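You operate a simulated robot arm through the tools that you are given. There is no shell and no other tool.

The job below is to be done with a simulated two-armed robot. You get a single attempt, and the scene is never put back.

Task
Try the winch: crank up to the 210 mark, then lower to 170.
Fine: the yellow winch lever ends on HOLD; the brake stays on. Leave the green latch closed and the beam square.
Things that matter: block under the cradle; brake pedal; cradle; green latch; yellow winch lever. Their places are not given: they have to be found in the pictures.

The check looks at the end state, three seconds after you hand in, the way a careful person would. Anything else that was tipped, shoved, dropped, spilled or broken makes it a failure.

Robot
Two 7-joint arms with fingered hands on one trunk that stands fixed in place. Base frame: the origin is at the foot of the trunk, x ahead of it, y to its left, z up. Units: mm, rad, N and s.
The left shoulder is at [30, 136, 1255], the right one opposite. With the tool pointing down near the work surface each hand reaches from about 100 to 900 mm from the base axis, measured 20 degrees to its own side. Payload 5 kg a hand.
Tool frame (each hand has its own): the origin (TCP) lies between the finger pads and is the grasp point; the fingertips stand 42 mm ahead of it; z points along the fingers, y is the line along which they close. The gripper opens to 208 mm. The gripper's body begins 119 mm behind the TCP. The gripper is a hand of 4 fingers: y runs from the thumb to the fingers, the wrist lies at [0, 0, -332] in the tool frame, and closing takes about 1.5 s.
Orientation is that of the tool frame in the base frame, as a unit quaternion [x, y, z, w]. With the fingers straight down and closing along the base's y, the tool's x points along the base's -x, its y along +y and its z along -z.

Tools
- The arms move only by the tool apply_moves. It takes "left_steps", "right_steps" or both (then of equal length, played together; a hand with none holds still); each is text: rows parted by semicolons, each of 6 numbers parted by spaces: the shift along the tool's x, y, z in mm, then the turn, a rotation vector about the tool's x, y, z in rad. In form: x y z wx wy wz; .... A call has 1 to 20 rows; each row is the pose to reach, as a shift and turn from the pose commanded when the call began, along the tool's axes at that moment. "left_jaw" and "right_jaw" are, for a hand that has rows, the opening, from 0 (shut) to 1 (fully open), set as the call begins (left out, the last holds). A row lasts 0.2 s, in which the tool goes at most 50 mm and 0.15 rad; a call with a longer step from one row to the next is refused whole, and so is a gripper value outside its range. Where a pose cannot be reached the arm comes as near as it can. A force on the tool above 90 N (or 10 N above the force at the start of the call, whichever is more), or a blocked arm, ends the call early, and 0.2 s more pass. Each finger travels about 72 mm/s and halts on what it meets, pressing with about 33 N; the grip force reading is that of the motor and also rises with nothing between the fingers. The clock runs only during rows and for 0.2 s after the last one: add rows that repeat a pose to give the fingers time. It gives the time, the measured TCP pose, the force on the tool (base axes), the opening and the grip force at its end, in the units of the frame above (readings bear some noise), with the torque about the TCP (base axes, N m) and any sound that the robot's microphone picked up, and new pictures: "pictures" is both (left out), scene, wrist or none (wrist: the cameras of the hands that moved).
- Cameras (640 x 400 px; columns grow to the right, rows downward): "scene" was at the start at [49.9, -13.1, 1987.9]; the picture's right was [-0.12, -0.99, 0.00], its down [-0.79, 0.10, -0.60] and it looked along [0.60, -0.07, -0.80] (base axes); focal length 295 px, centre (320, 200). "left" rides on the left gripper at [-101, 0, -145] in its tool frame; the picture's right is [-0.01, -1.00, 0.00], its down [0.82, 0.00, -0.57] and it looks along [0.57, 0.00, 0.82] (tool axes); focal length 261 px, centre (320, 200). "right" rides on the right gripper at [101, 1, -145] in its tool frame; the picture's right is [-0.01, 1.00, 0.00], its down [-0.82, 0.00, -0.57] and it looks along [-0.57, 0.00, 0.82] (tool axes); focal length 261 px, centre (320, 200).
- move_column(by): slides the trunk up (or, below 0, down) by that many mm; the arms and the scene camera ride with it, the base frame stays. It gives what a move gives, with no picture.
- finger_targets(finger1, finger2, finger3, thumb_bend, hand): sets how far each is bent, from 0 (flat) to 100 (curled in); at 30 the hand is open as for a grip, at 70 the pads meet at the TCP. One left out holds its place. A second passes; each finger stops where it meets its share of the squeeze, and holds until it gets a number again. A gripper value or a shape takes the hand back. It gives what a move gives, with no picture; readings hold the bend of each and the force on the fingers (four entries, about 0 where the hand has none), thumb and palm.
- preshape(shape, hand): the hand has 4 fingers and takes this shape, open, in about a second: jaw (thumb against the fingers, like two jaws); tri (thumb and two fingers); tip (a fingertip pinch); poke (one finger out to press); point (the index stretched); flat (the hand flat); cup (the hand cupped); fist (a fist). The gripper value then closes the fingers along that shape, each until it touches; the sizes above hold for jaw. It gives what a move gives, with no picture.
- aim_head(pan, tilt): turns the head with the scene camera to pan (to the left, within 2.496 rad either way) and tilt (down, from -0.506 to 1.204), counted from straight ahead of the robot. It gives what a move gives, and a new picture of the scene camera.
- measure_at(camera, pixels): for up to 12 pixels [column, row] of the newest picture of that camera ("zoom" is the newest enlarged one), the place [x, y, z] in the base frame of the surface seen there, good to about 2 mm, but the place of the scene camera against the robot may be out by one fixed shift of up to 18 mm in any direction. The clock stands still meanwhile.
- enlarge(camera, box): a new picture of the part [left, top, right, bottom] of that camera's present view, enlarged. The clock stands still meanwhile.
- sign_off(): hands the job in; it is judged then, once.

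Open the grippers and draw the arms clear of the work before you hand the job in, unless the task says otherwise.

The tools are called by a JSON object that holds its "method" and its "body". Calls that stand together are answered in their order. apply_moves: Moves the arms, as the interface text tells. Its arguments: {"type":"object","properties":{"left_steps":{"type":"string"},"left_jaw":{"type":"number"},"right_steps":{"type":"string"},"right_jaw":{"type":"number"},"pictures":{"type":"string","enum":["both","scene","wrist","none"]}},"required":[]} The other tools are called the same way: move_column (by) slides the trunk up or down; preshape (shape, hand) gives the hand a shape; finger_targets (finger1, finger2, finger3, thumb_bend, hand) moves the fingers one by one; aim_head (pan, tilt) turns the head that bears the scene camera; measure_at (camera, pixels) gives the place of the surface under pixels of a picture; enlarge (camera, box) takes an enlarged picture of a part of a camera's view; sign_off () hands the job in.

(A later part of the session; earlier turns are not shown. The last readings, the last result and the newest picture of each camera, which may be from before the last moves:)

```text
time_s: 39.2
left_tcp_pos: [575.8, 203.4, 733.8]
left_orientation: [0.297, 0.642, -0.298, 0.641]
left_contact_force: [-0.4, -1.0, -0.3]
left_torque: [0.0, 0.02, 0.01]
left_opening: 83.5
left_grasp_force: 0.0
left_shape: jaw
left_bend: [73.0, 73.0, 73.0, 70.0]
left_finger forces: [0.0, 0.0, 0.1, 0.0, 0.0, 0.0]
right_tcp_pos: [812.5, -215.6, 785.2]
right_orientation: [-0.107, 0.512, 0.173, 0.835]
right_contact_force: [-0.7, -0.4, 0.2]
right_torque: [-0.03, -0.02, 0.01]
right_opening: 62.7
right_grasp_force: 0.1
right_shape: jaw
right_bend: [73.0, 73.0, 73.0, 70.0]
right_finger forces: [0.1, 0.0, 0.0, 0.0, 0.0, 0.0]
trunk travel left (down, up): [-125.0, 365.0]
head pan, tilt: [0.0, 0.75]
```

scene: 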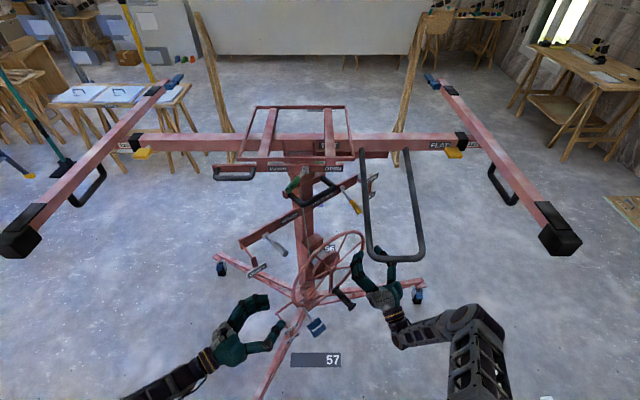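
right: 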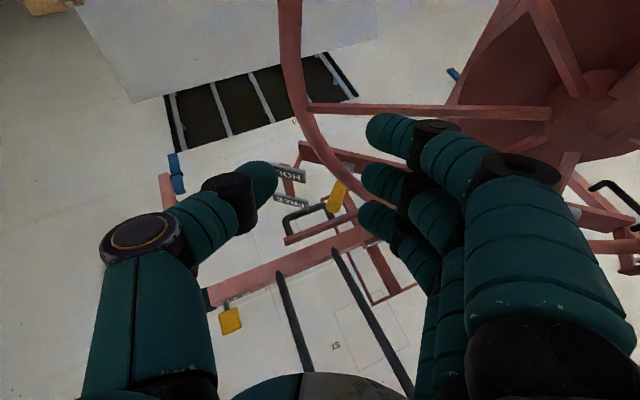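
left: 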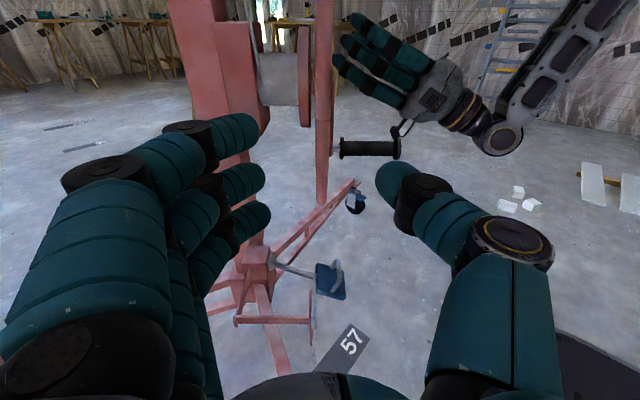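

The left camera sees the wheel edge-on at column 324, centred between thumb and fingers. I advance 120 mm so the rim sits at the grasp point, then close the left hand on it.

{"method": "apply_moves", "body": {"left_steps": "0 0 30 0 0 0;0 0 60 0 0 0;0 0 90 0 0 0;0 0 120 0 0 0;0 0 120 0 0 0", "pictures": "wrist"}}

```text
time_s: 40.4
left_tcp_pos: [653.5, 113.1, 733.6]
left_orientation: [0.297, 0.642, -0.297, 0.641]
left_contact_force: [-0.1, -0.4, -0.5]
left_torque: [0.0, -0.01, 0.05]
left_opening: 83.0
left_grasp_force: 0.0
left_shape: jaw
left_bend: [73.0, 73.0, 73.0, 70.0]
left_finger forces: [0.0, 0.0, 0.1, 0.1, 0.1, 0.0]
right_tcp_pos: [812.0, -215.6, 786.2]
right_orientation: [-0.106, 0.512, 0.172, 0.835]
right_contact_force: [0.4, -0.6, 0.2]
right_torque: [0.0, -0.02, 0.0]
right_opening: 62.9
right_grasp_force: 0.1
right_shape: jaw
right_bend: [73.0, 73.0, 73.0, 70.0]
right_finger forces: [0.0, 0.1, 0.1, 0.0, 0.0, 0.0]
trunk travel left (down, up): [-125.0, 365.0]
head pan, tilt: [0.0, 0.75]
```

left: 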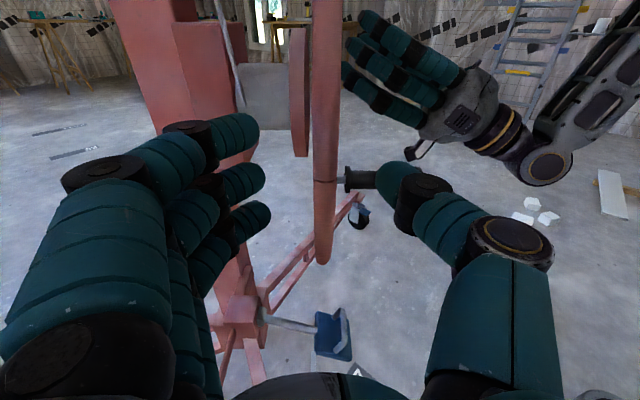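

The rim at column 325 is between the left thumb and fingers. I close the left hand on it to hold the wheel.

{"method": "apply_moves", "body": {"left_steps": "0 0 0 0 0 0;0 0 0 0 0 0;0 0 0 0 0 0;0 0 0 0 0 0;0 0 0 0 0 0;0 0 0 0 0 0;0 0 0 0 0 0;0 0 0 0 0 0", "left_jaw": 0, "pictures": "wrist"}}

```text
time_s: 42.2
left_tcp_pos: [654.4, 111.9, 733.1]
left_orientation: [0.298, 0.642, -0.298, 0.641]
left_contact_force: [5.8, -6.7, 1.1]
left_torque: [0.02, 0.04, 0.17]
left_opening: 0.0
left_grasp_force: 32.6
left_shape: jaw
left_bend: [70.0, 70.0, 70.0, 71.0]
left_finger forces: [7.8, 0.0, 9.4, 0.0, 28.9, 0.1]
right_tcp_pos: [812.7, -216.7, 785.4]
right_orientation: [-0.106, 0.512, 0.172, 0.835]
right_contact_force: [-0.7, -0.4, 0.1]
right_torque: [0.01, -0.01, 0.02]
right_opening: 62.7
right_grasp_force: 0.1
right_shape: jaw
right_bend: [73.0, 73.0, 73.0, 70.0]
right_finger forces: [0.0, 0.1, 0.0, 0.0, 0.0, 0.0]
trunk travel left (down, up): [-125.0, 365.0]
head pan, tilt: [0.0, 0.75]
```

left: 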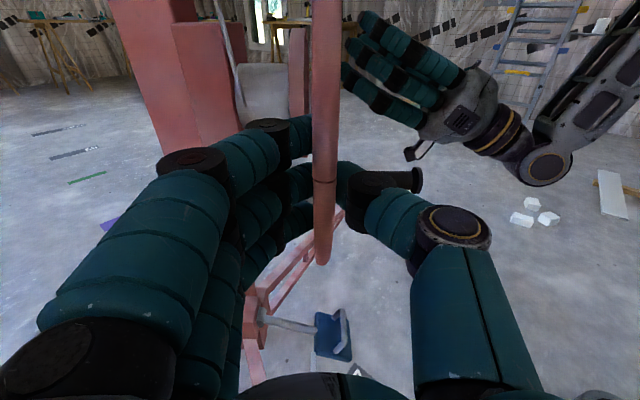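

Left hand holds the rim (thumb 29 N). Now I raise the right hand 100 mm in its inward pose and check elbow clearance.

{"method": "apply_moves", "body": {"right_steps": "-30 0 15 0 0 0;-60 0 30 0 0 0;-89 0 45 0 0 0;-89 0 45 0 0 0", "pictures": "both"}}

{"method": "enlarge", "body": {"camera": "scene", "box": [340, 140, 600, 370]}}

```text
time_s: 43.2
left_tcp_pos: [653.8, 111.3, 733.6]
left_orientation: [0.298, 0.642, -0.298, 0.641]
left_contact_force: [8.9, -9.5, 0.7]
left_torque: [0.05, 0.07, 0.15]
left_opening: 0.0
left_grasp_force: 32.9
left_shape: jaw
left_bend: [70.0, 70.0, 70.0, 71.0]
left_finger forces: [8.8, 0.0, 9.7, 0.0, 29.5, 0.0]
right_tcp_pos: [812.5, -216.0, 884.4]
right_orientation: [-0.106, 0.513, 0.172, 0.834]
right_contact_force: [-0.9, 0.8, 0.4]
right_torque: [-0.02, 0.05, 0.02]
right_opening: 62.9
right_grasp_force: 0.0
right_shape: jaw
right_bend: [73.0, 73.0, 73.0, 70.0]
right_finger forces: [0.1, 0.1, 0.1, 0.0, 0.0, 0.0]
trunk travel left (down, up): [-125.0, 365.0]
head pan, tilt: [0.0, 0.75]
```

scene: 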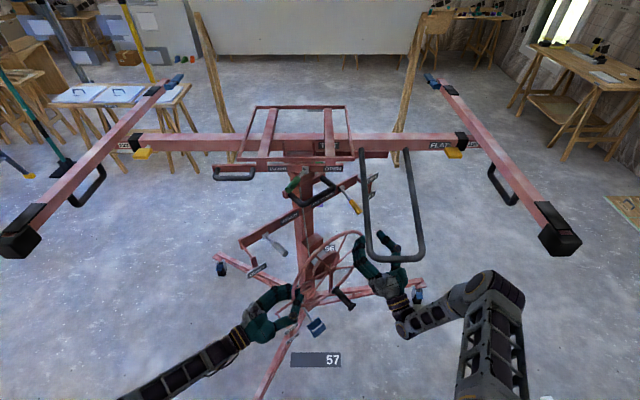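
right: 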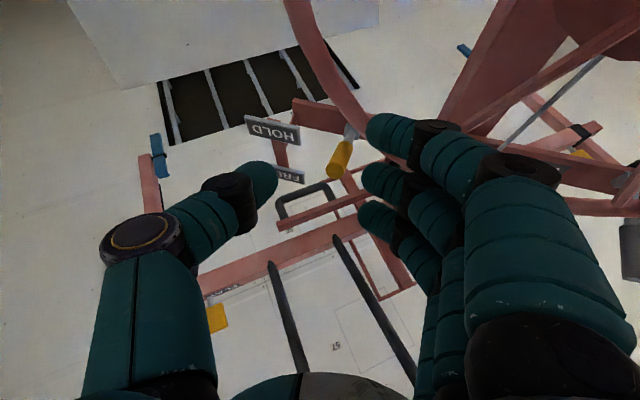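

```text
1.74 times, centred on (470, 255) of scene
```

zoom: 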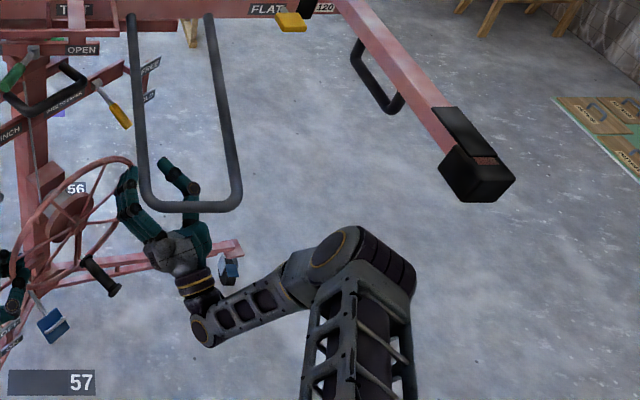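

Elbow is visibly separate from the block. I measure it again, then raise the last 60 mm and align toward the lever.

{"method": "measure_at", "body": {"camera": "scene", "pixels": [[505, 280], [515, 285], [490, 275], [520, 300], [470, 290], [545, 245], [560, 255], [535, 238], [380, 260], [422, 262]]}}

{"method": "apply_moves", "body": {"right_steps": "-27 0 14 0 0 0;-54 0 27 0 0 0;-54 0 27 0 0 0", "pictures": "both"}}

{"method": "measure_at", "body": {"camera": "scene", "pixels": [[510, 260], [520, 265], [530, 275], [500, 260], [480, 270], [545, 245], [560, 255], [535, 238]]}}

```text
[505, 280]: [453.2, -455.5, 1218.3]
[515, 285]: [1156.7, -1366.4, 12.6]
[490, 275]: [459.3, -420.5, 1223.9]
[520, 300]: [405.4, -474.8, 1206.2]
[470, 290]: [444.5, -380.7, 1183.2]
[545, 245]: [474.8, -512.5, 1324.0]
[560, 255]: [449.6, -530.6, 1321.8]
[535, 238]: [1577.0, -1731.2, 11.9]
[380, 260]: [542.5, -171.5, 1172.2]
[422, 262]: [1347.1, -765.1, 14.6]
```

```text
time_s: 44.0
left_tcp_pos: [654.8, 111.4, 733.6]
left_orientation: [0.297, 0.642, -0.298, 0.641]
left_contact_force: [9.7, -10.6, 0.2]
left_torque: [0.04, 0.07, 0.18]
left_opening: 0.0
left_grasp_force: 32.4
left_shape: jaw
left_bend: [70.0, 70.0, 70.0, 71.0]
left_finger forces: [9.3, 0.1, 9.9, 0.1, 29.5, 0.0]
right_tcp_pos: [811.8, -217.0, 944.8]
right_orientation: [-0.107, 0.512, 0.173, 0.834]
right_contact_force: [0.5, -0.5, 0.3]
right_torque: [-0.01, 0.03, -0.08]
right_opening: 62.8
right_grasp_force: 0.0
right_shape: jaw
right_bend: [73.0, 73.0, 73.0, 70.0]
right_finger forces: [0.0, 0.1, 0.0, 0.0, 0.0, 0.0]
trunk travel left (down, up): [-125.0, 365.0]
head pan, tilt: [0.0, 0.75]
```

scene: 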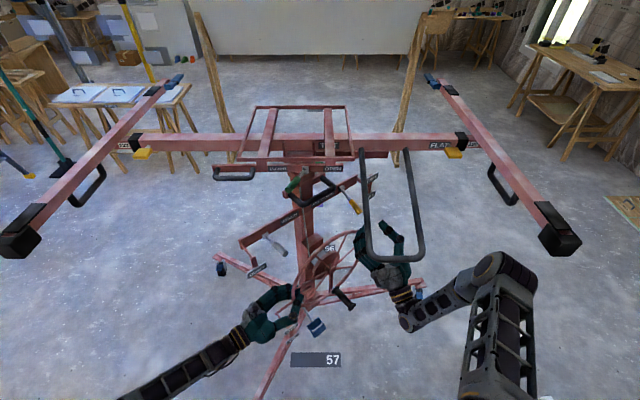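
right: 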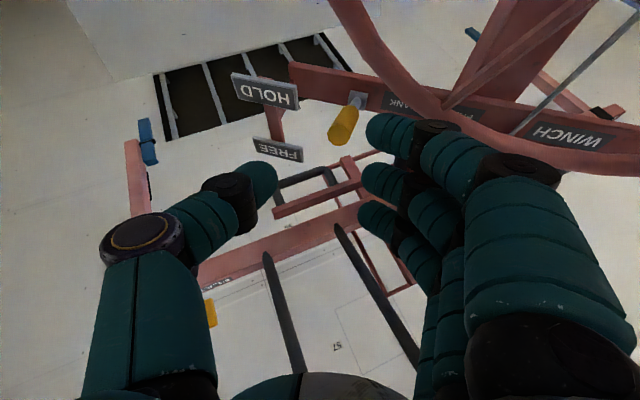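

```text
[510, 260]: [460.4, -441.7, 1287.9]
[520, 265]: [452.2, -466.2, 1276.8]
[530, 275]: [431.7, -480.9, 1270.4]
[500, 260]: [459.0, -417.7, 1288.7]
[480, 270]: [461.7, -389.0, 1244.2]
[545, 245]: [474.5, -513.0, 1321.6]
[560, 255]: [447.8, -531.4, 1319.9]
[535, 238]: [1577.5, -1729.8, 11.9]
```

Elbow top is at z≈1288 with its outer edge at y≈−470, inside and below the block. I now yaw and advance so the open hand points straight at the lever tip from 40 mm short of it.

{"method": "apply_moves", "body": {"right_steps": "1 2 12 -0.086 0 0.044;2 5 24 -0.171 -0.001 0.088;3 7 36 -0.2566 -0.0012 0.1323;4 8.9 50 -0.2566 -0.0012 0.1323;4 8.9 50 -0.2566 -0.0012 0.1323", "pictures": "both"}}

{"method": "measure_at", "body": {"camera": "scene", "pixels": [[510, 255], [520, 260], [530, 265], [500, 255], [480, 270], [545, 245], [525, 270], [490, 250]]}}

{"method": "enlarge", "body": {"camera": "right", "box": [200, 60, 440, 240]}}

```text
time_s: 45.2
left_tcp_pos: [654.5, 111.8, 734.3]
left_orientation: [0.297, 0.642, -0.298, 0.641]
left_contact_force: [7.8, -10.4, 1.9]
left_torque: [0.05, 0.04, 0.11]
left_opening: 0.0
left_grasp_force: 32.9
left_shape: jaw
left_bend: [70.0, 70.0, 70.0, 71.0]
left_finger forces: [8.7, 0.1, 9.6, 0.1, 29.8, 0.0]
right_tcp_pos: [851.5, -190.3, 964.7]
right_orientation: [-0.178, 0.492, 0.291, 0.801]
right_contact_force: [0.4, -0.3, 0.3]
right_torque: [0.02, 0.01, 0.0]
right_opening: 62.8
right_grasp_force: 0.1
right_shape: jaw
right_bend: [73.0, 73.0, 73.0, 70.0]
right_finger forces: [0.0, 0.0, 0.0, 0.1, 0.0, 0.1]
trunk travel left (down, up): [-125.0, 365.0]
head pan, tilt: [0.0, 0.75]
```

scene: 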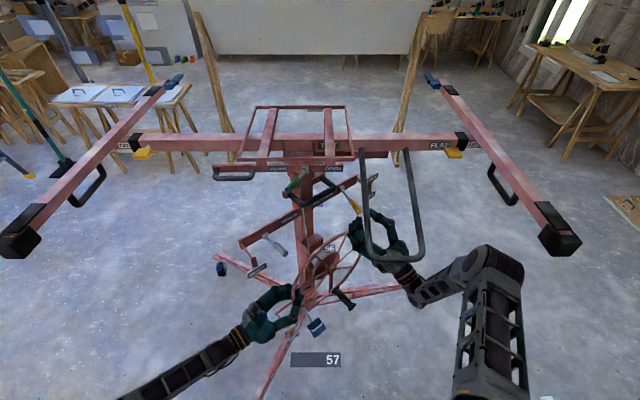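
right: 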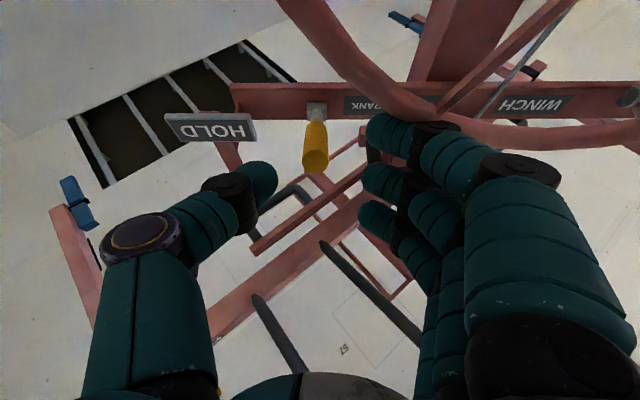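

```text
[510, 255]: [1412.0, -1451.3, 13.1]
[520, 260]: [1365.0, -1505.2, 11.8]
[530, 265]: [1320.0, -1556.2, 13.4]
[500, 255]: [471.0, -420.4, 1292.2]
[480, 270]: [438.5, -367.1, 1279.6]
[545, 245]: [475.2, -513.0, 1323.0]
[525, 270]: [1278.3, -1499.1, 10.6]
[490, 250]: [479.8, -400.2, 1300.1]
```

```text
2.22 times, centred on (320, 150) of right
```

zoom: 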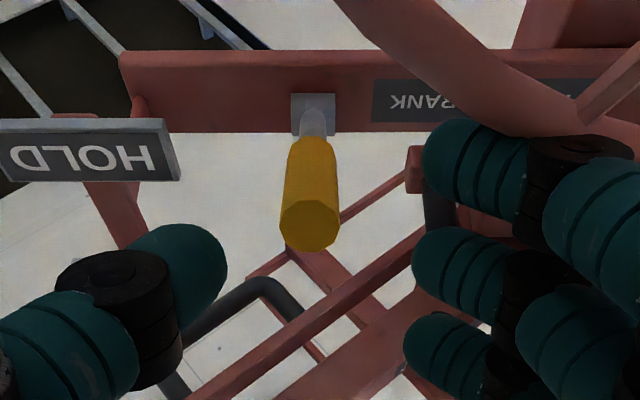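

The lever tip is well centred between thumb and fingers at (315,161), and the elbow is inside the gap. I narrow the right opening to 50 mm (HOLD plate is close to the thumb) and advance 70 mm over the lever.

{"method": "apply_moves", "body": {"right_steps": "0 0 0 0 0 0;0 -2 0 0 0 0;2 -3 15 0 0 0;3 -3 30 0 0 0;3 -3 45 0 0 0;3 -3 60 0 0 0;3 -3 70 0 0 0;3 -3 70 0 0 0", "right_jaw": 0.24, "pictures": "both"}}

{"method": "enlarge", "body": {"camera": "right", "box": [200, 60, 440, 240]}}

{"method": "measure_at", "body": {"camera": "scene", "pixels": [[495, 240], [500, 245], [490, 235], [480, 250], [505, 255], [470, 240], [545, 245], [418, 255]]}}

```text
time_s: 47.0
left_tcp_pos: [654.0, 111.3, 733.6]
left_orientation: [0.299, 0.642, -0.297, 0.64]
left_contact_force: [14.4, -8.1, -11.3]
left_torque: [0.27, 0.14, 0.31]
left_opening: 0.0
left_grasp_force: 33.0
left_shape: jaw
left_bend: [70.0, 70.0, 70.0, 70.0]
left_finger forces: [10.0, 0.0, 10.0, 0.0, 29.1, 0.1]
right_tcp_pos: [904.1, -153.3, 1002.0]
right_orientation: [-0.176, 0.486, 0.29, 0.805]
right_contact_force: [9.9, -39.5, 51.9]
right_torque: [-0.54, 2.94, 2.42]
right_opening: 46.4
right_grasp_force: 0.1
right_shape: jaw
right_bend: [73.0, 73.0, 73.0, 70.0]
right_finger forces: [66.3, 0.1, 0.0, 0.1, 0.1, 0.0]
trunk travel left (down, up): [-125.0, 365.0]
head pan, tilt: [0.0, 0.75]
```

scene: 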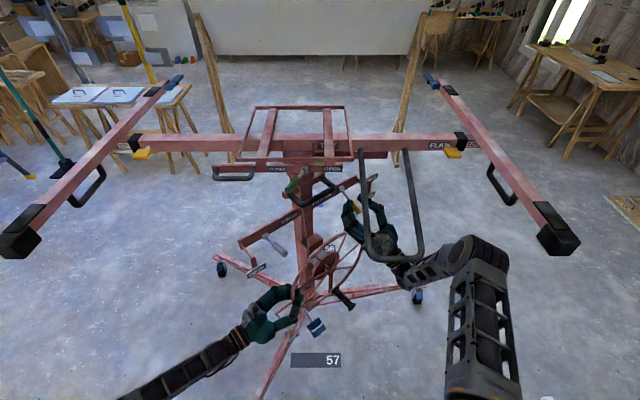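
right: 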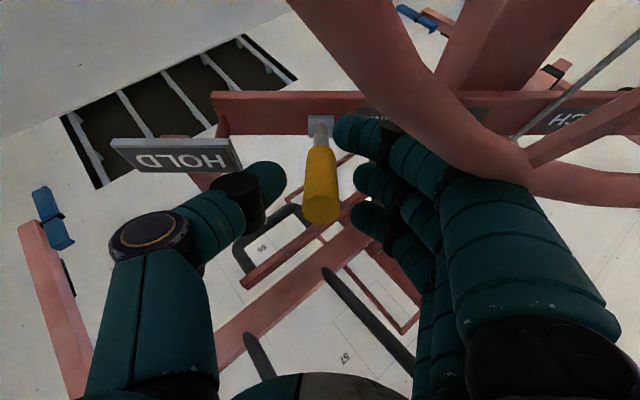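

```text
2.22 times, centred on (320, 150) of right
```

zoom: 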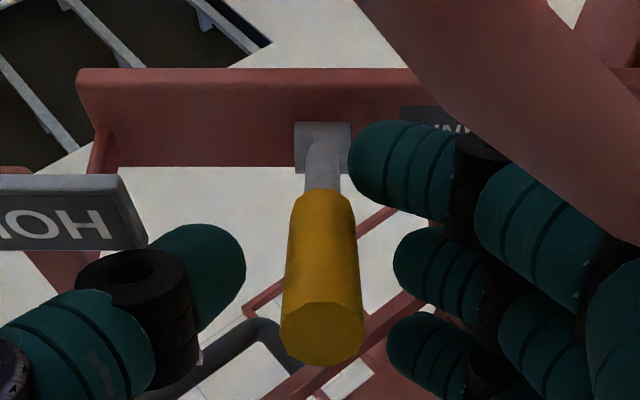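

```text
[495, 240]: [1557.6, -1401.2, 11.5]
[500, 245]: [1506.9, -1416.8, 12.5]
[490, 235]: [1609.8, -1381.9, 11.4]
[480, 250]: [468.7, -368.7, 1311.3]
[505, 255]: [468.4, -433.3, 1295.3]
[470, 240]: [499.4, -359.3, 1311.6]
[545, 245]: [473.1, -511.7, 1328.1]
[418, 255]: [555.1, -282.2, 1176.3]
```

Finger 1 of the right hand is pressing on the wheel rim (66 N) at (430,110) in its view. I raise the hand about 12 mm and shift it off the rim, then look.

{"method": "apply_moves", "body": {"right_steps": "-6 -2 0 0 0 0;-12 -3 0 0 0 0;-12 -3 0 0 0 0", "pictures": "wrist"}}

{"method": "enlarge", "body": {"camera": "right", "box": [200, 60, 440, 240]}}

```text
time_s: 47.8
left_tcp_pos: [653.7, 111.1, 734.0]
left_orientation: [0.298, 0.642, -0.298, 0.641]
left_contact_force: [3.3, -3.2, -1.4]
left_torque: [0.09, 0.09, 0.18]
left_opening: 0.1
left_grasp_force: 32.8
left_shape: jaw
left_bend: [70.0, 70.0, 70.0, 71.0]
left_finger forces: [8.0, 0.0, 9.1, 0.1, 30.1, 0.0]
right_tcp_pos: [898.7, -157.3, 1003.3]
right_orientation: [-0.178, 0.492, 0.291, 0.801]
right_contact_force: [9.1, -11.0, 14.1]
right_torque: [-0.04, 0.25, 0.23]
right_opening: 47.7
right_grasp_force: 0.0
right_shape: jaw
right_bend: [73.0, 73.0, 73.0, 70.0]
right_finger forces: [18.1, 0.0, 0.1, 0.0, 0.0, 0.0]
trunk travel left (down, up): [-125.0, 365.0]
head pan, tilt: [0.0, 0.75]
```

right: 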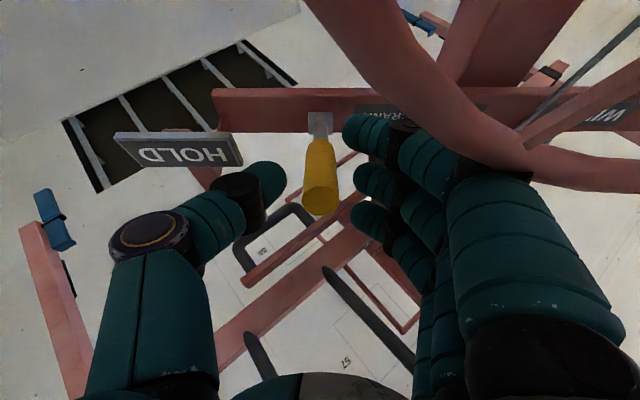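

```text
2.22 times, centred on (320, 150) of right
```

zoom: 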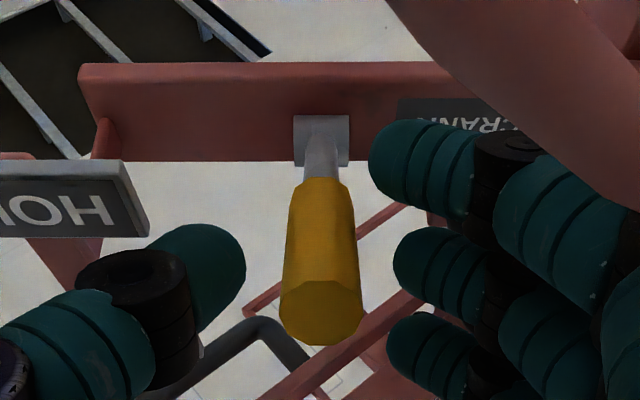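

Contact is down to 18 N. I ease up 5 mm more and close the right hand on the lever.

{"method": "apply_moves", "body": {"right_steps": "-3 0 0 0 0 0;-6 -1 0 0 0 0;-6 -1 0 0 0 0;-6 -1 0 0 0 0;-6 -1 0 0 0 0;-6 -1 0 0 0 0;-6 -1 0 0 0 0", "right_jaw": 0, "pictures": "wrist"}}

{"method": "enlarge", "body": {"camera": "right", "box": [200, 60, 440, 240]}}

```text
time_s: 49.4
left_tcp_pos: [653.8, 112.9, 733.7]
left_orientation: [0.298, 0.642, -0.298, 0.64]
left_contact_force: [4.5, -11.3, -1.2]
left_torque: [0.11, 0.08, 0.15]
left_opening: 0.0
left_grasp_force: 33.0
left_shape: jaw
left_bend: [70.0, 70.0, 70.0, 70.0]
left_finger forces: [9.1, 0.0, 9.4, 0.0, 33.3, 0.1]
right_tcp_pos: [897.9, -158.7, 1011.0]
right_orientation: [-0.177, 0.491, 0.29, 0.802]
right_contact_force: [2.8, -3.3, 7.1]
right_torque: [0.16, -0.15, -0.04]
right_opening: 2.2
right_grasp_force: 32.8
right_shape: jaw
right_bend: [73.0, 70.0, 70.0, 71.0]
right_finger forces: [4.0, 0.0, 0.1, 0.0, 20.1, 0.0]
trunk travel left (down, up): [-125.0, 365.0]
head pan, tilt: [0.0, 0.75]
```

right: 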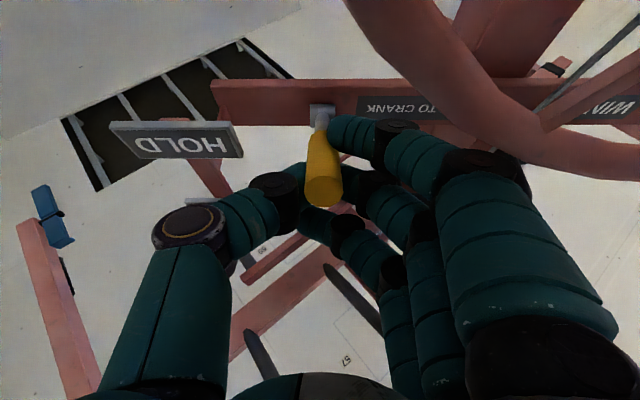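

```text
2.22 times, centred on (320, 150) of right
```

zoom: 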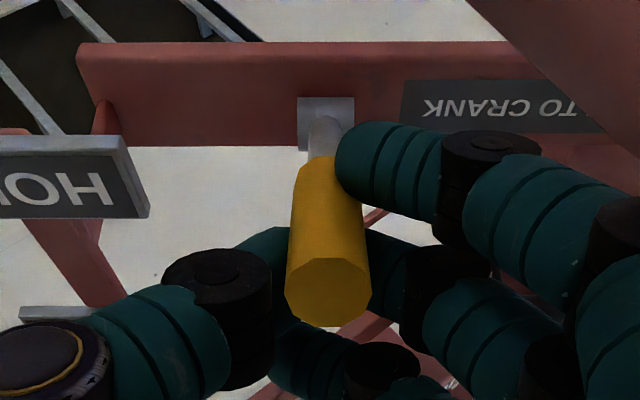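

The closed hand ended up above the lever (lever sits under thumb/middle finger). I reopen, and pitch the hand down to nearly level so its knuckles clear the rim, then I can lower to centre on the lever.

{"method": "apply_moves", "body": {"right_steps": "0 0 0 0 0 0;0 0 0 0 0 0;0 0 0 0 0.08 0;0 0 0 0 0.16 0;0 0 0 0 0.24 0;0 0 0 0 0.32 0;0 0 0 0 0.32 0", "right_jaw": 0.24, "pictures": "both"}}

{"method": "enlarge", "body": {"camera": "right", "box": [200, 60, 440, 240]}}

{"method": "measure_at", "body": {"camera": "scene", "pixels": [[495, 215], [500, 225], [485, 215], [470, 230], [505, 235], [515, 230], [545, 245], [535, 225]]}}

```text
time_s: 51.0
left_tcp_pos: [654.4, 111.1, 733.2]
left_orientation: [0.298, 0.642, -0.298, 0.641]
left_contact_force: [6.1, -15.1, 0.2]
left_torque: [0.06, 0.06, 0.12]
left_opening: 0.0
left_grasp_force: 33.1
left_shape: jaw
left_bend: [70.0, 70.0, 70.0, 70.0]
left_finger forces: [10.1, 0.0, 9.8, 0.1, 33.7, 0.1]
right_tcp_pos: [897.4, -159.6, 1009.9]
right_orientation: [-0.222, 0.613, 0.259, 0.712]
right_contact_force: [0.2, 0.4, -0.6]
right_torque: [0.0, 0.05, -0.05]
right_opening: 49.5
right_grasp_force: 0.1
right_shape: jaw
right_bend: [73.0, 73.0, 73.0, 70.0]
right_finger forces: [0.0, 0.0, 0.0, 0.1, 0.1, 0.1]
trunk travel left (down, up): [-125.0, 365.0]
head pan, tilt: [0.0, 0.75]
```

scene: 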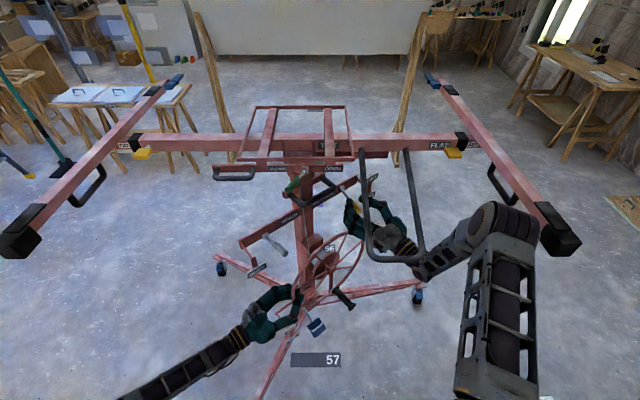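
right: 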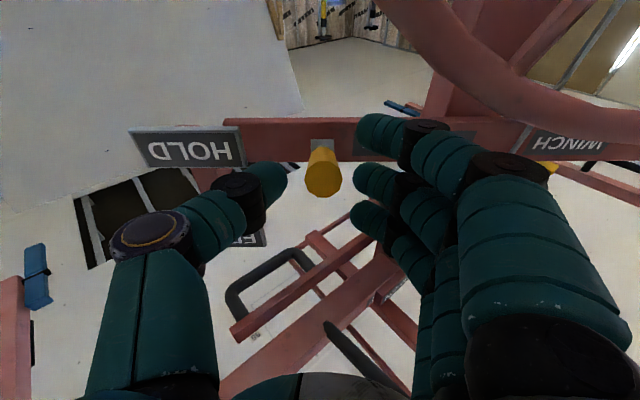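

```text
2.22 times, centred on (320, 150) of right
```

zoom: 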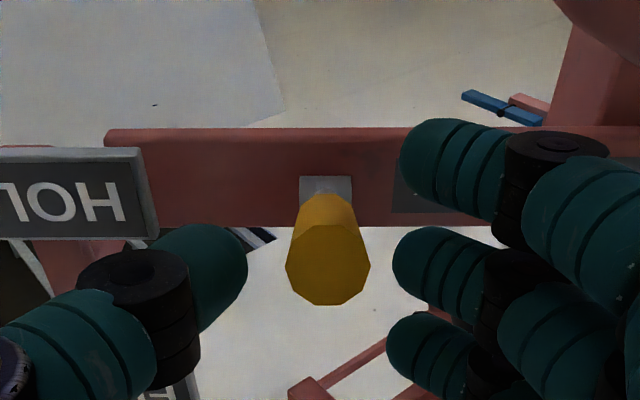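

```text
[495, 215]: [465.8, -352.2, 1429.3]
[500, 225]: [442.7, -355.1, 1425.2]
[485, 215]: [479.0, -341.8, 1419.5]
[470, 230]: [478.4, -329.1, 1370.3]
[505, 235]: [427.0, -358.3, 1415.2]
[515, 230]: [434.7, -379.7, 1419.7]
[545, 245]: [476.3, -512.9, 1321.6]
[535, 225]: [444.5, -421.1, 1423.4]
```

Level pitch gives rim clearance (no contact forces). The lever tip at (324,179) is about 15–20 mm below the hand's centreline, so I lower 16 mm and close.

{"method": "apply_moves", "body": {"right_steps": "5 1 1 0 0 0;10 2 3 0 0 0;16 2.5 4 0 0 0;16 2.5 4 0 0 0", "pictures": "wrist"}}

{"method": "enlarge", "body": {"camera": "right", "box": [200, 60, 440, 240]}}

```text
time_s: 52.0
left_tcp_pos: [653.9, 110.9, 733.6]
left_orientation: [0.298, 0.642, -0.298, 0.64]
left_contact_force: [4.4, -14.6, 1.8]
left_torque: [0.06, 0.1, 0.12]
left_opening: 0.0
left_grasp_force: 33.3
left_shape: jaw
left_bend: [70.0, 70.0, 70.0, 70.0]
left_finger forces: [9.3, 0.0, 9.6, 0.1, 33.8, 0.0]
right_tcp_pos: [902.5, -153.7, 995.0]
right_orientation: [-0.222, 0.612, 0.259, 0.713]
right_contact_force: [0.2, 0.0, -0.4]
right_torque: [0.02, -0.02, 0.02]
right_opening: 49.4
right_grasp_force: 0.1
right_shape: jaw
right_bend: [73.0, 73.0, 73.0, 70.0]
right_finger forces: [0.0, 0.0, 0.0, 0.0, 0.0, 0.0]
trunk travel left (down, up): [-125.0, 365.0]
head pan, tilt: [0.0, 0.75]
```

right: 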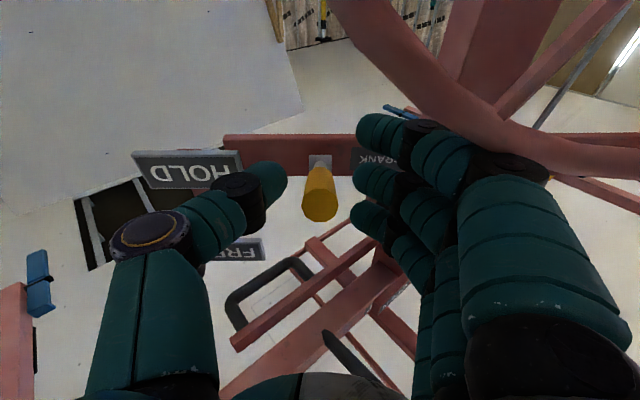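

```text
2.22 times, centred on (320, 150) of right
```

zoom: 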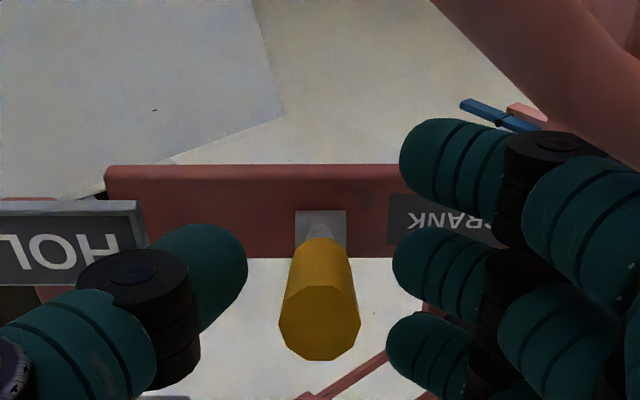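

No contact, and the lever is now level with the middle finger and thumb. I close the right hand on it.

{"method": "apply_moves", "body": {"right_steps": "0 0 0 0 0 0;0 0 0 0 0 0;0 0 0 0 0 0;0 0 0 0 0 0;0 0 0 0 0 0;0 0 0 0 0 0", "right_jaw": 0, "pictures": "wrist"}}

{"method": "enlarge", "body": {"camera": "right", "box": [200, 60, 440, 240]}}

```text
time_s: 53.4
left_tcp_pos: [654.4, 112.1, 734.8]
left_orientation: [0.298, 0.642, -0.298, 0.641]
left_contact_force: [-1.4, -11.0, 4.9]
left_torque: [0.0, 0.06, 0.05]
left_opening: 0.2
left_grasp_force: 33.1
left_shape: jaw
left_bend: [70.0, 70.0, 70.0, 70.0]
left_finger forces: [8.1, 0.0, 9.1, 0.0, 33.2, 0.1]
right_tcp_pos: [903.0, -154.3, 995.2]
right_orientation: [-0.222, 0.613, 0.259, 0.713]
right_contact_force: [15.2, -9.2, 3.7]
right_torque: [0.08, 0.02, -0.29]
right_opening: 4.6
right_grasp_force: 33.0
right_shape: jaw
right_bend: [70.0, 71.0, 70.0, 70.0]
right_finger forces: [0.0, 11.2, 0.0, 0.0, 27.8, 0.0]
trunk travel left (down, up): [-125.0, 365.0]
head pan, tilt: [0.0, 0.75]
```

right: 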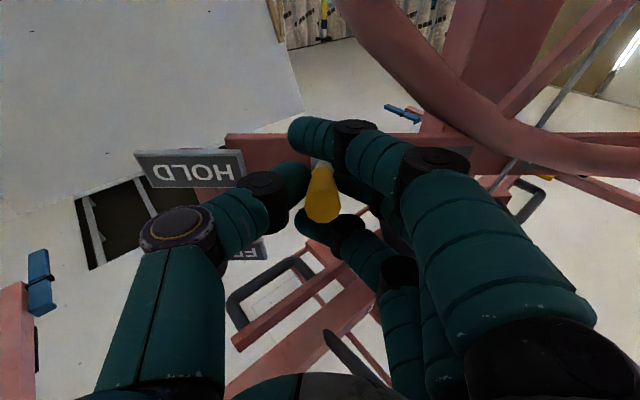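

```text
2.22 times, centred on (320, 150) of right
```

zoom: 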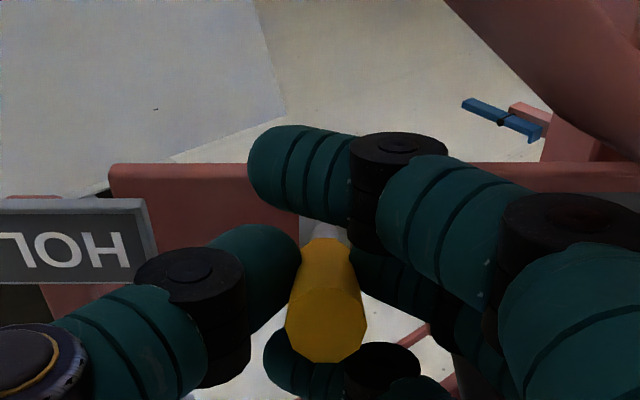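

The lever is now well caged: finger 1 below it, finger 3 above it, thumb and middle finger gripping. Before lifting, I check the forearm's gap to the black U loop near (420,260).

{"method": "measure_at", "body": {"camera": "scene", "pixels": [[421, 255], [424, 245], [432, 265], [440, 255], [448, 245], [455, 235], [462, 228], [428, 272], [420, 240], [415, 225]]}}

{"method": "enlarge", "body": {"camera": "scene", "box": [350, 140, 550, 300]}}

```text
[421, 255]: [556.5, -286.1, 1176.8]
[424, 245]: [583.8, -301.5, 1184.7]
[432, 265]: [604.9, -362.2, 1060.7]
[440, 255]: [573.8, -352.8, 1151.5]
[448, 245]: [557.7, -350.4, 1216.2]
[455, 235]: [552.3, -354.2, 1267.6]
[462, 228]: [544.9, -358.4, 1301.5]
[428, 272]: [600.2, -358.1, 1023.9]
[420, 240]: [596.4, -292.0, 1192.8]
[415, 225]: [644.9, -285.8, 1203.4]
```

```text
2.50 times, centred on (450, 220) of scene
```

zoom: 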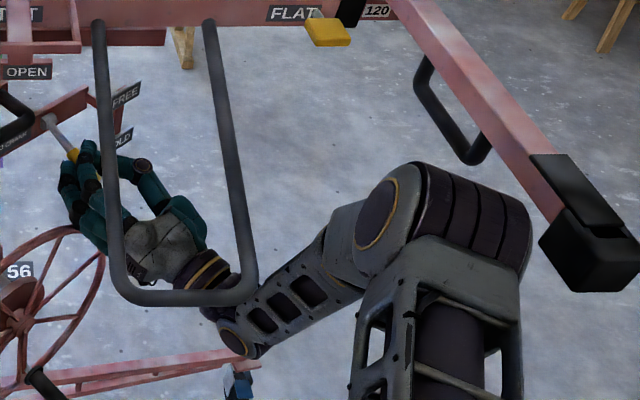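

Forearm-to-loop gap is about 40 mm and elbow-to-block about 55 mm, so I lift the lever along its arc up toward FREE.

{"method": "apply_moves", "body": {"right_steps": "-7 0 -2 0 0 0;-13.7 0 -3.6 0 0 0;-21 0 -4.5 0 0 0;-28 0 -4.8 0 0 0;-35 0 -4.5 0 0 0;-42 0 -3.7 0 0 0;-49 0 -2.3 0 0 0;-55.7 0 -0.6 0 0 0;-62 0 2 0 0 0;-68.8 0 4.8 0 0 0;-75 0 8.5 0 0 0;-81 0 12.3 0 0 0;-81 0 12.3 0 0 0", "pictures": "both"}}

{"method": "enlarge", "body": {"camera": "right", "box": [180, 60, 460, 260]}}

{"method": "enlarge", "body": {"camera": "scene", "box": [260, 100, 460, 300]}}

```text
time_s: 56.2
left_tcp_pos: [654.4, 111.1, 733.0]
left_orientation: [0.298, 0.642, -0.298, 0.641]
left_contact_force: [-6.4, -3.5, 7.8]
left_torque: [-0.08, -0.03, 0.0]
left_opening: 0.0
left_grasp_force: 33.3
left_shape: jaw
left_bend: [70.0, 70.0, 70.0, 71.0]
left_finger forces: [6.3, 0.1, 9.1, 0.0, 31.4, 0.0]
right_tcp_pos: [902.3, -157.7, 1069.4]
right_orientation: [-0.222, 0.617, 0.259, 0.709]
right_contact_force: [2.5, -21.1, -38.4]
right_torque: [-0.77, 1.33, -0.34]
right_opening: 5.4
right_grasp_force: 32.8
right_shape: jaw
right_bend: [70.0, 72.0, 70.0, 71.0]
right_finger forces: [0.1, 19.6, 11.2, 0.0, 42.1, 0.0]
trunk travel left (down, up): [-125.0, 365.0]
head pan, tilt: [0.0, 0.75]
```

scene: 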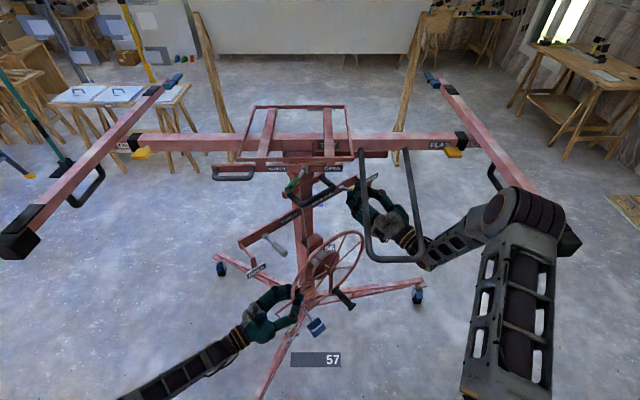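
right: 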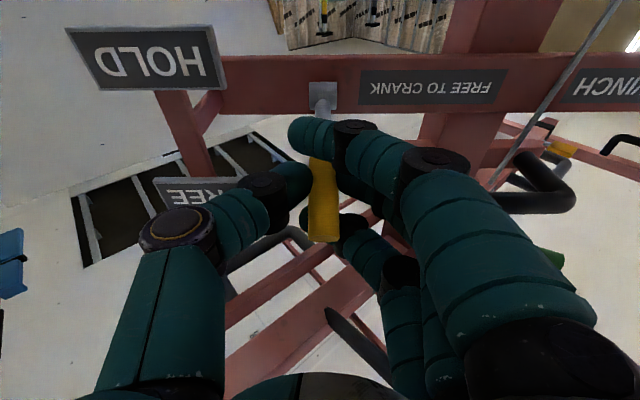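

```text
2.00 times, centred on (320, 160) of right
```

zoom: 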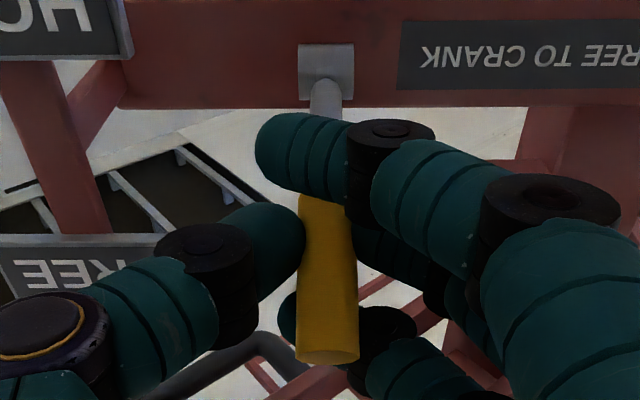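

```text
2.00 times, centred on (360, 200) of scene
```

zoom: 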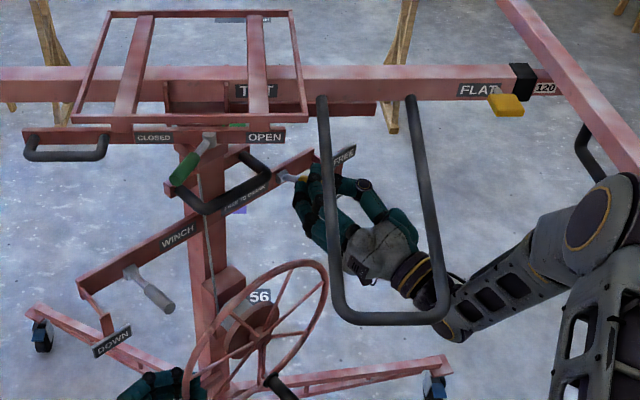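

The lever has lifted to about z 1069 at the grip with 38 N resisting, likely near its stop. I measure the lever tip and plates to judge its angle.

{"method": "measure_at", "body": {"camera": "right", "pixels": [[324, 236], [324, 225], [324, 190], [322, 170], [322, 100], [185, 188], [165, 190], [150, 60], [210, 60]]}}

{"method": "measure_at", "body": {"camera": "scene", "pixels": [[352, 187], [356, 189], [370, 180], [560, 245], [540, 205], [570, 238], [480, 230], [500, 220], [24, 240]]}}

```text
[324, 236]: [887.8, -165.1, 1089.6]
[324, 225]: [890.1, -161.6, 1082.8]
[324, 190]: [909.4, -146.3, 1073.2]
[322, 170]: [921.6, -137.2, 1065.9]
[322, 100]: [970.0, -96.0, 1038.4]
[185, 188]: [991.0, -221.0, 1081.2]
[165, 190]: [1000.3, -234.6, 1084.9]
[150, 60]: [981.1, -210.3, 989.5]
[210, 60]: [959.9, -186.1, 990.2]
```

```text
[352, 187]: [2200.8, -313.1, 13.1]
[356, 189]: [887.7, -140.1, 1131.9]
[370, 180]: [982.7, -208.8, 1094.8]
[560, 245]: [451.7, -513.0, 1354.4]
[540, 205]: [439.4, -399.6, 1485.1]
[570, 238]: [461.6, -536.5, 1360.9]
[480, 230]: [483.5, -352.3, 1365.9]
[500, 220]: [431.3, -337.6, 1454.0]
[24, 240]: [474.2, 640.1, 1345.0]
```

The lever tip is at z≈1090, level with the FREE plate (z≈1088), so it is on FREE. I relax the upward push and open the right hand, then check the lever stays.

{"method": "apply_moves", "body": {"right_steps": "3 0 0 0 0 0;6 0 0 0 0 0;6 0 0 0 0 0;6 0 0 0 0 0;6 0 0 0 0 0", "right_jaw": 0.24, "pictures": "both"}}

{"method": "enlarge", "body": {"camera": "right", "box": [180, 60, 460, 260]}}

```text
time_s: 57.4
left_tcp_pos: [654.7, 111.5, 733.5]
left_orientation: [0.297, 0.642, -0.298, 0.641]
left_contact_force: [6.5, -14.3, 2.0]
left_torque: [0.13, 0.07, 0.15]
left_opening: 0.0
left_grasp_force: 33.0
left_shape: jaw
left_bend: [70.0, 70.0, 70.0, 71.0]
left_finger forces: [10.3, 0.0, 10.0, 0.0, 32.5, 0.0]
right_tcp_pos: [902.3, -153.8, 1071.2]
right_orientation: [-0.222, 0.612, 0.259, 0.713]
right_contact_force: [-0.1, 0.1, 0.3]
right_torque: [0.0, 0.04, 0.0]
right_opening: 49.5
right_grasp_force: 0.0
right_shape: jaw
right_bend: [73.0, 73.0, 73.0, 70.0]
right_finger forces: [0.1, 0.0, 0.0, 0.0, 0.1, 0.0]
trunk travel left (down, up): [-125.0, 365.0]
head pan, tilt: [0.0, 0.75]
```

scene: 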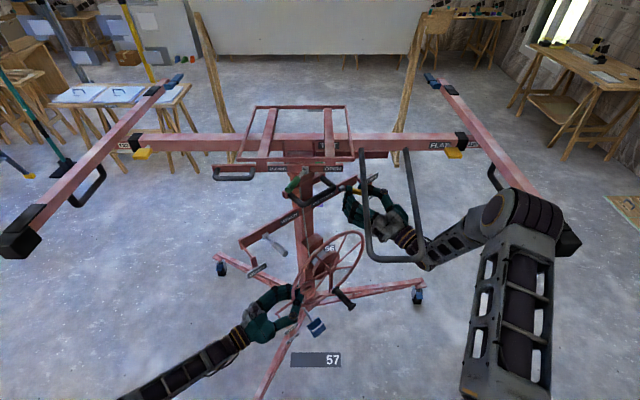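
right: 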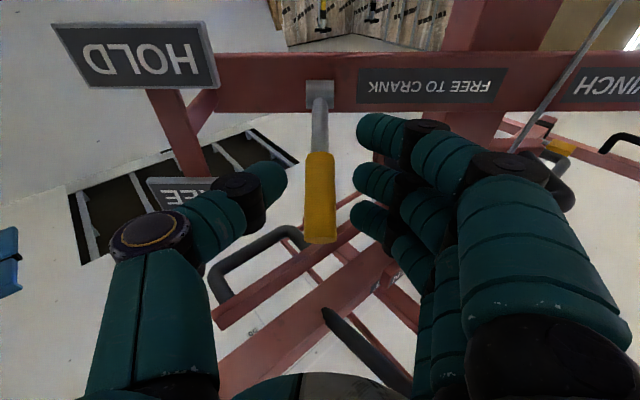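

```text
2.00 times, centred on (320, 160) of right
```

zoom: 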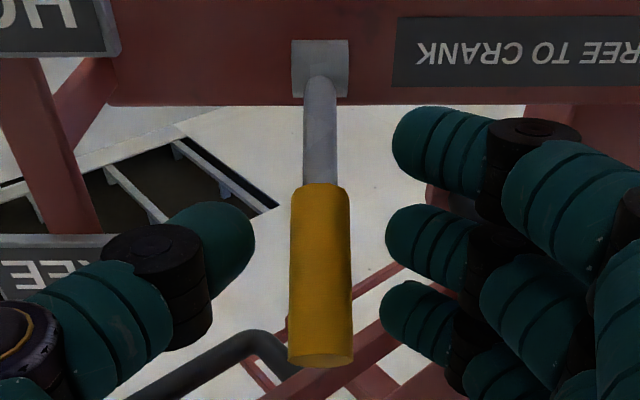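

The lever stays on FREE by itself and the left hand feels almost no tangential load at the rim. I withdraw the right hand by the proven reverse path: down beside the lever, pitch up, then back along its axis.

{"method": "apply_moves", "body": {"right_steps": "15 0 -4 0 0 0;30 -1 -8 0 0 0;45 -1 -12 0 0 0;59 -1.3 -16.5 0 0 0;59 -1.3 -16.5 0 -0.11 0;59 -1.3 -16.5 0 -0.22 0;59 -1.3 -16.5 0 -0.32 0;71 0 -37 0 -0.32 0;84 2 -57 0 -0.32 0;96 4.6 -77.6 0 -0.32 0;96 4.6 -77.6 0 -0.32 0", "pictures": "both"}}

```text
time_s: 59.8
left_tcp_pos: [654.1, 111.7, 733.6]
left_orientation: [0.297, 0.642, -0.298, 0.641]
left_contact_force: [7.1, -14.6, 3.3]
left_torque: [0.1, 0.05, 0.11]
left_opening: 0.0
left_grasp_force: 32.7
left_shape: jaw
left_bend: [70.0, 70.0, 70.0, 71.0]
left_finger forces: [9.9, 0.0, 9.7, 0.1, 32.4, 0.1]
right_tcp_pos: [851.0, -189.4, 964.4]
right_orientation: [-0.179, 0.49, 0.292, 0.801]
right_contact_force: [0.6, -0.2, 0.1]
right_torque: [0.0, -0.03, -0.01]
right_opening: 49.8
right_grasp_force: 0.0
right_shape: jaw
right_bend: [73.0, 73.0, 73.0, 70.0]
right_finger forces: [0.0, 0.0, 0.0, 0.0, 0.0, 0.0]
trunk travel left (down, up): [-125.0, 365.0]
head pan, tilt: [0.0, 0.75]
```

scene: 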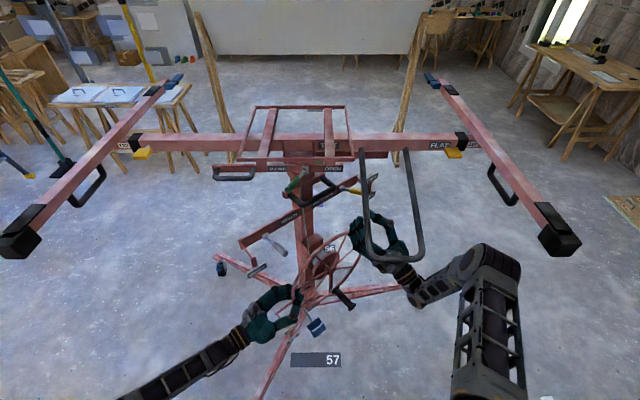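
right: 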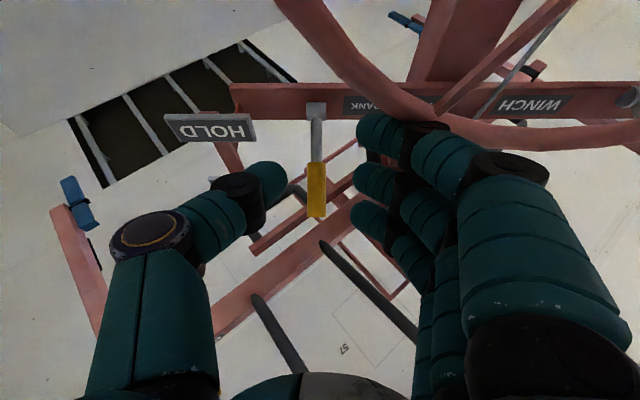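

Right hand is back at the stand-off with the lever left on FREE. I now bring it by the known-safe waypoints down and back to the stand-off in front of the crank handle.

{"method": "apply_moves", "body": {"right_steps": "-2.2 2 -26 0.128 0 -0.066;-4.4 4.1 -51.4 0.257 0.001 -0.132;31 4.1 -69.6 0.257 0.001 -0.132;67 4.1 -87.9 0.257 0.001 -0.132;102 4.2 -106 0.257 0.001 -0.132;137.9 4.2 -124.3 0.257 0.001 -0.132;136.7 18 -157.6 0.214 0.079 -0.110;135.6 31.8 -190.8 0.171 0.158 -0.088;134.4 45.7 -224 0.128 0.237 -0.066;133.2 59.5 -257.4 0.086 0.315 -0.044;132.1 73.3 -290.6 0.043 0.394 -0.022;130.9 87.1 -323.9 0 0.473 0;155 109 -328.4 0 0.473 0;179 131 -333 0 0.473 0;202.5 153.4 -337.4 0 0.473 0;202.5 153.4 -337.4 0 0.473 0", "pictures": "both"}}

```text
time_s: 63.2
left_tcp_pos: [654.7, 111.7, 734.2]
left_orientation: [0.298, 0.642, -0.298, 0.64]
left_contact_force: [8.7, -15.7, 2.7]
left_torque: [0.09, 0.1, 0.12]
left_opening: 0.0
left_grasp_force: 32.7
left_shape: jaw
left_bend: [70.0, 70.0, 70.0, 71.0]
left_finger forces: [10.2, 0.1, 9.7, 0.0, 32.4, 0.0]
right_tcp_pos: [592.2, -204.4, 629.5]
right_orientation: [-0.241, 0.665, 0.241, 0.664]
right_contact_force: [0.4, 0.5, 0.3]
right_torque: [-0.01, 0.03, 0.0]
right_opening: 49.7
right_grasp_force: 0.0
right_shape: jaw
right_bend: [73.0, 73.0, 73.0, 70.0]
right_finger forces: [0.0, 0.0, 0.1, 0.0, 0.0, 0.1]
trunk travel left (down, up): [-125.0, 365.0]
head pan, tilt: [0.0, 0.75]
```

scene: 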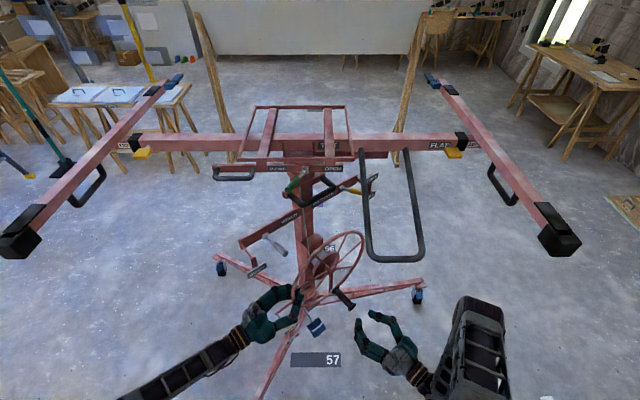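
right: 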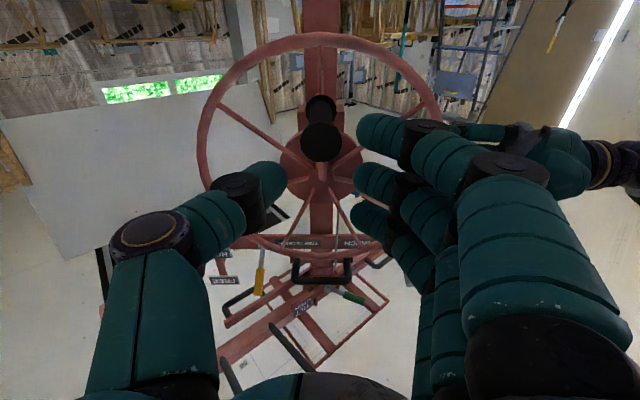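

Back in front of the handle with the same alignment as before. I open moderately and advance 149 mm over it.

{"method": "apply_moves", "body": {"right_steps": "0 0 0 0 0 0;0 0 0 0 0 0;0 0 0 0 0 0;-0.5 1 30 0 0 0;-1 2 60 0 0 0;-1.5 2.6 90 0 0 0;-1.5 2.6 120 0 0 0;-1.5 2.6 149 0 0 0;-1.5 2.6 149 0 0 0", "right_jaw": 0.5, "pictures": "wrist"}}

```text
time_s: 65.2
left_tcp_pos: [653.1, 110.9, 732.7]
left_orientation: [0.297, 0.642, -0.297, 0.641]
left_contact_force: [6.0, -17.1, 2.5]
left_torque: [0.09, 0.05, 0.11]
left_opening: 0.1
left_grasp_force: 32.5
left_shape: jaw
left_bend: [70.0, 70.0, 70.0, 71.0]
left_finger forces: [9.9, 0.1, 9.5, 0.1, 32.9, 0.0]
right_tcp_pos: [706.2, -107.5, 631.5]
right_orientation: [-0.242, 0.665, 0.242, 0.664]
right_contact_force: [-0.3, -0.5, -0.3]
right_torque: [-0.02, 0.01, 0.06]
right_opening: 103.2
right_grasp_force: 0.1
right_shape: jaw
right_bend: [73.0, 73.0, 73.0, 70.0]
right_finger forces: [0.0, 0.1, 0.0, 0.0, 0.0, 0.1]
trunk travel left (down, up): [-125.0, 365.0]
head pan, tilt: [0.0, 0.75]
```

right: 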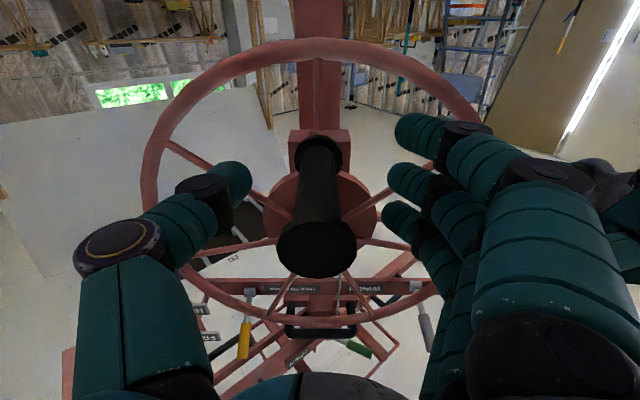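

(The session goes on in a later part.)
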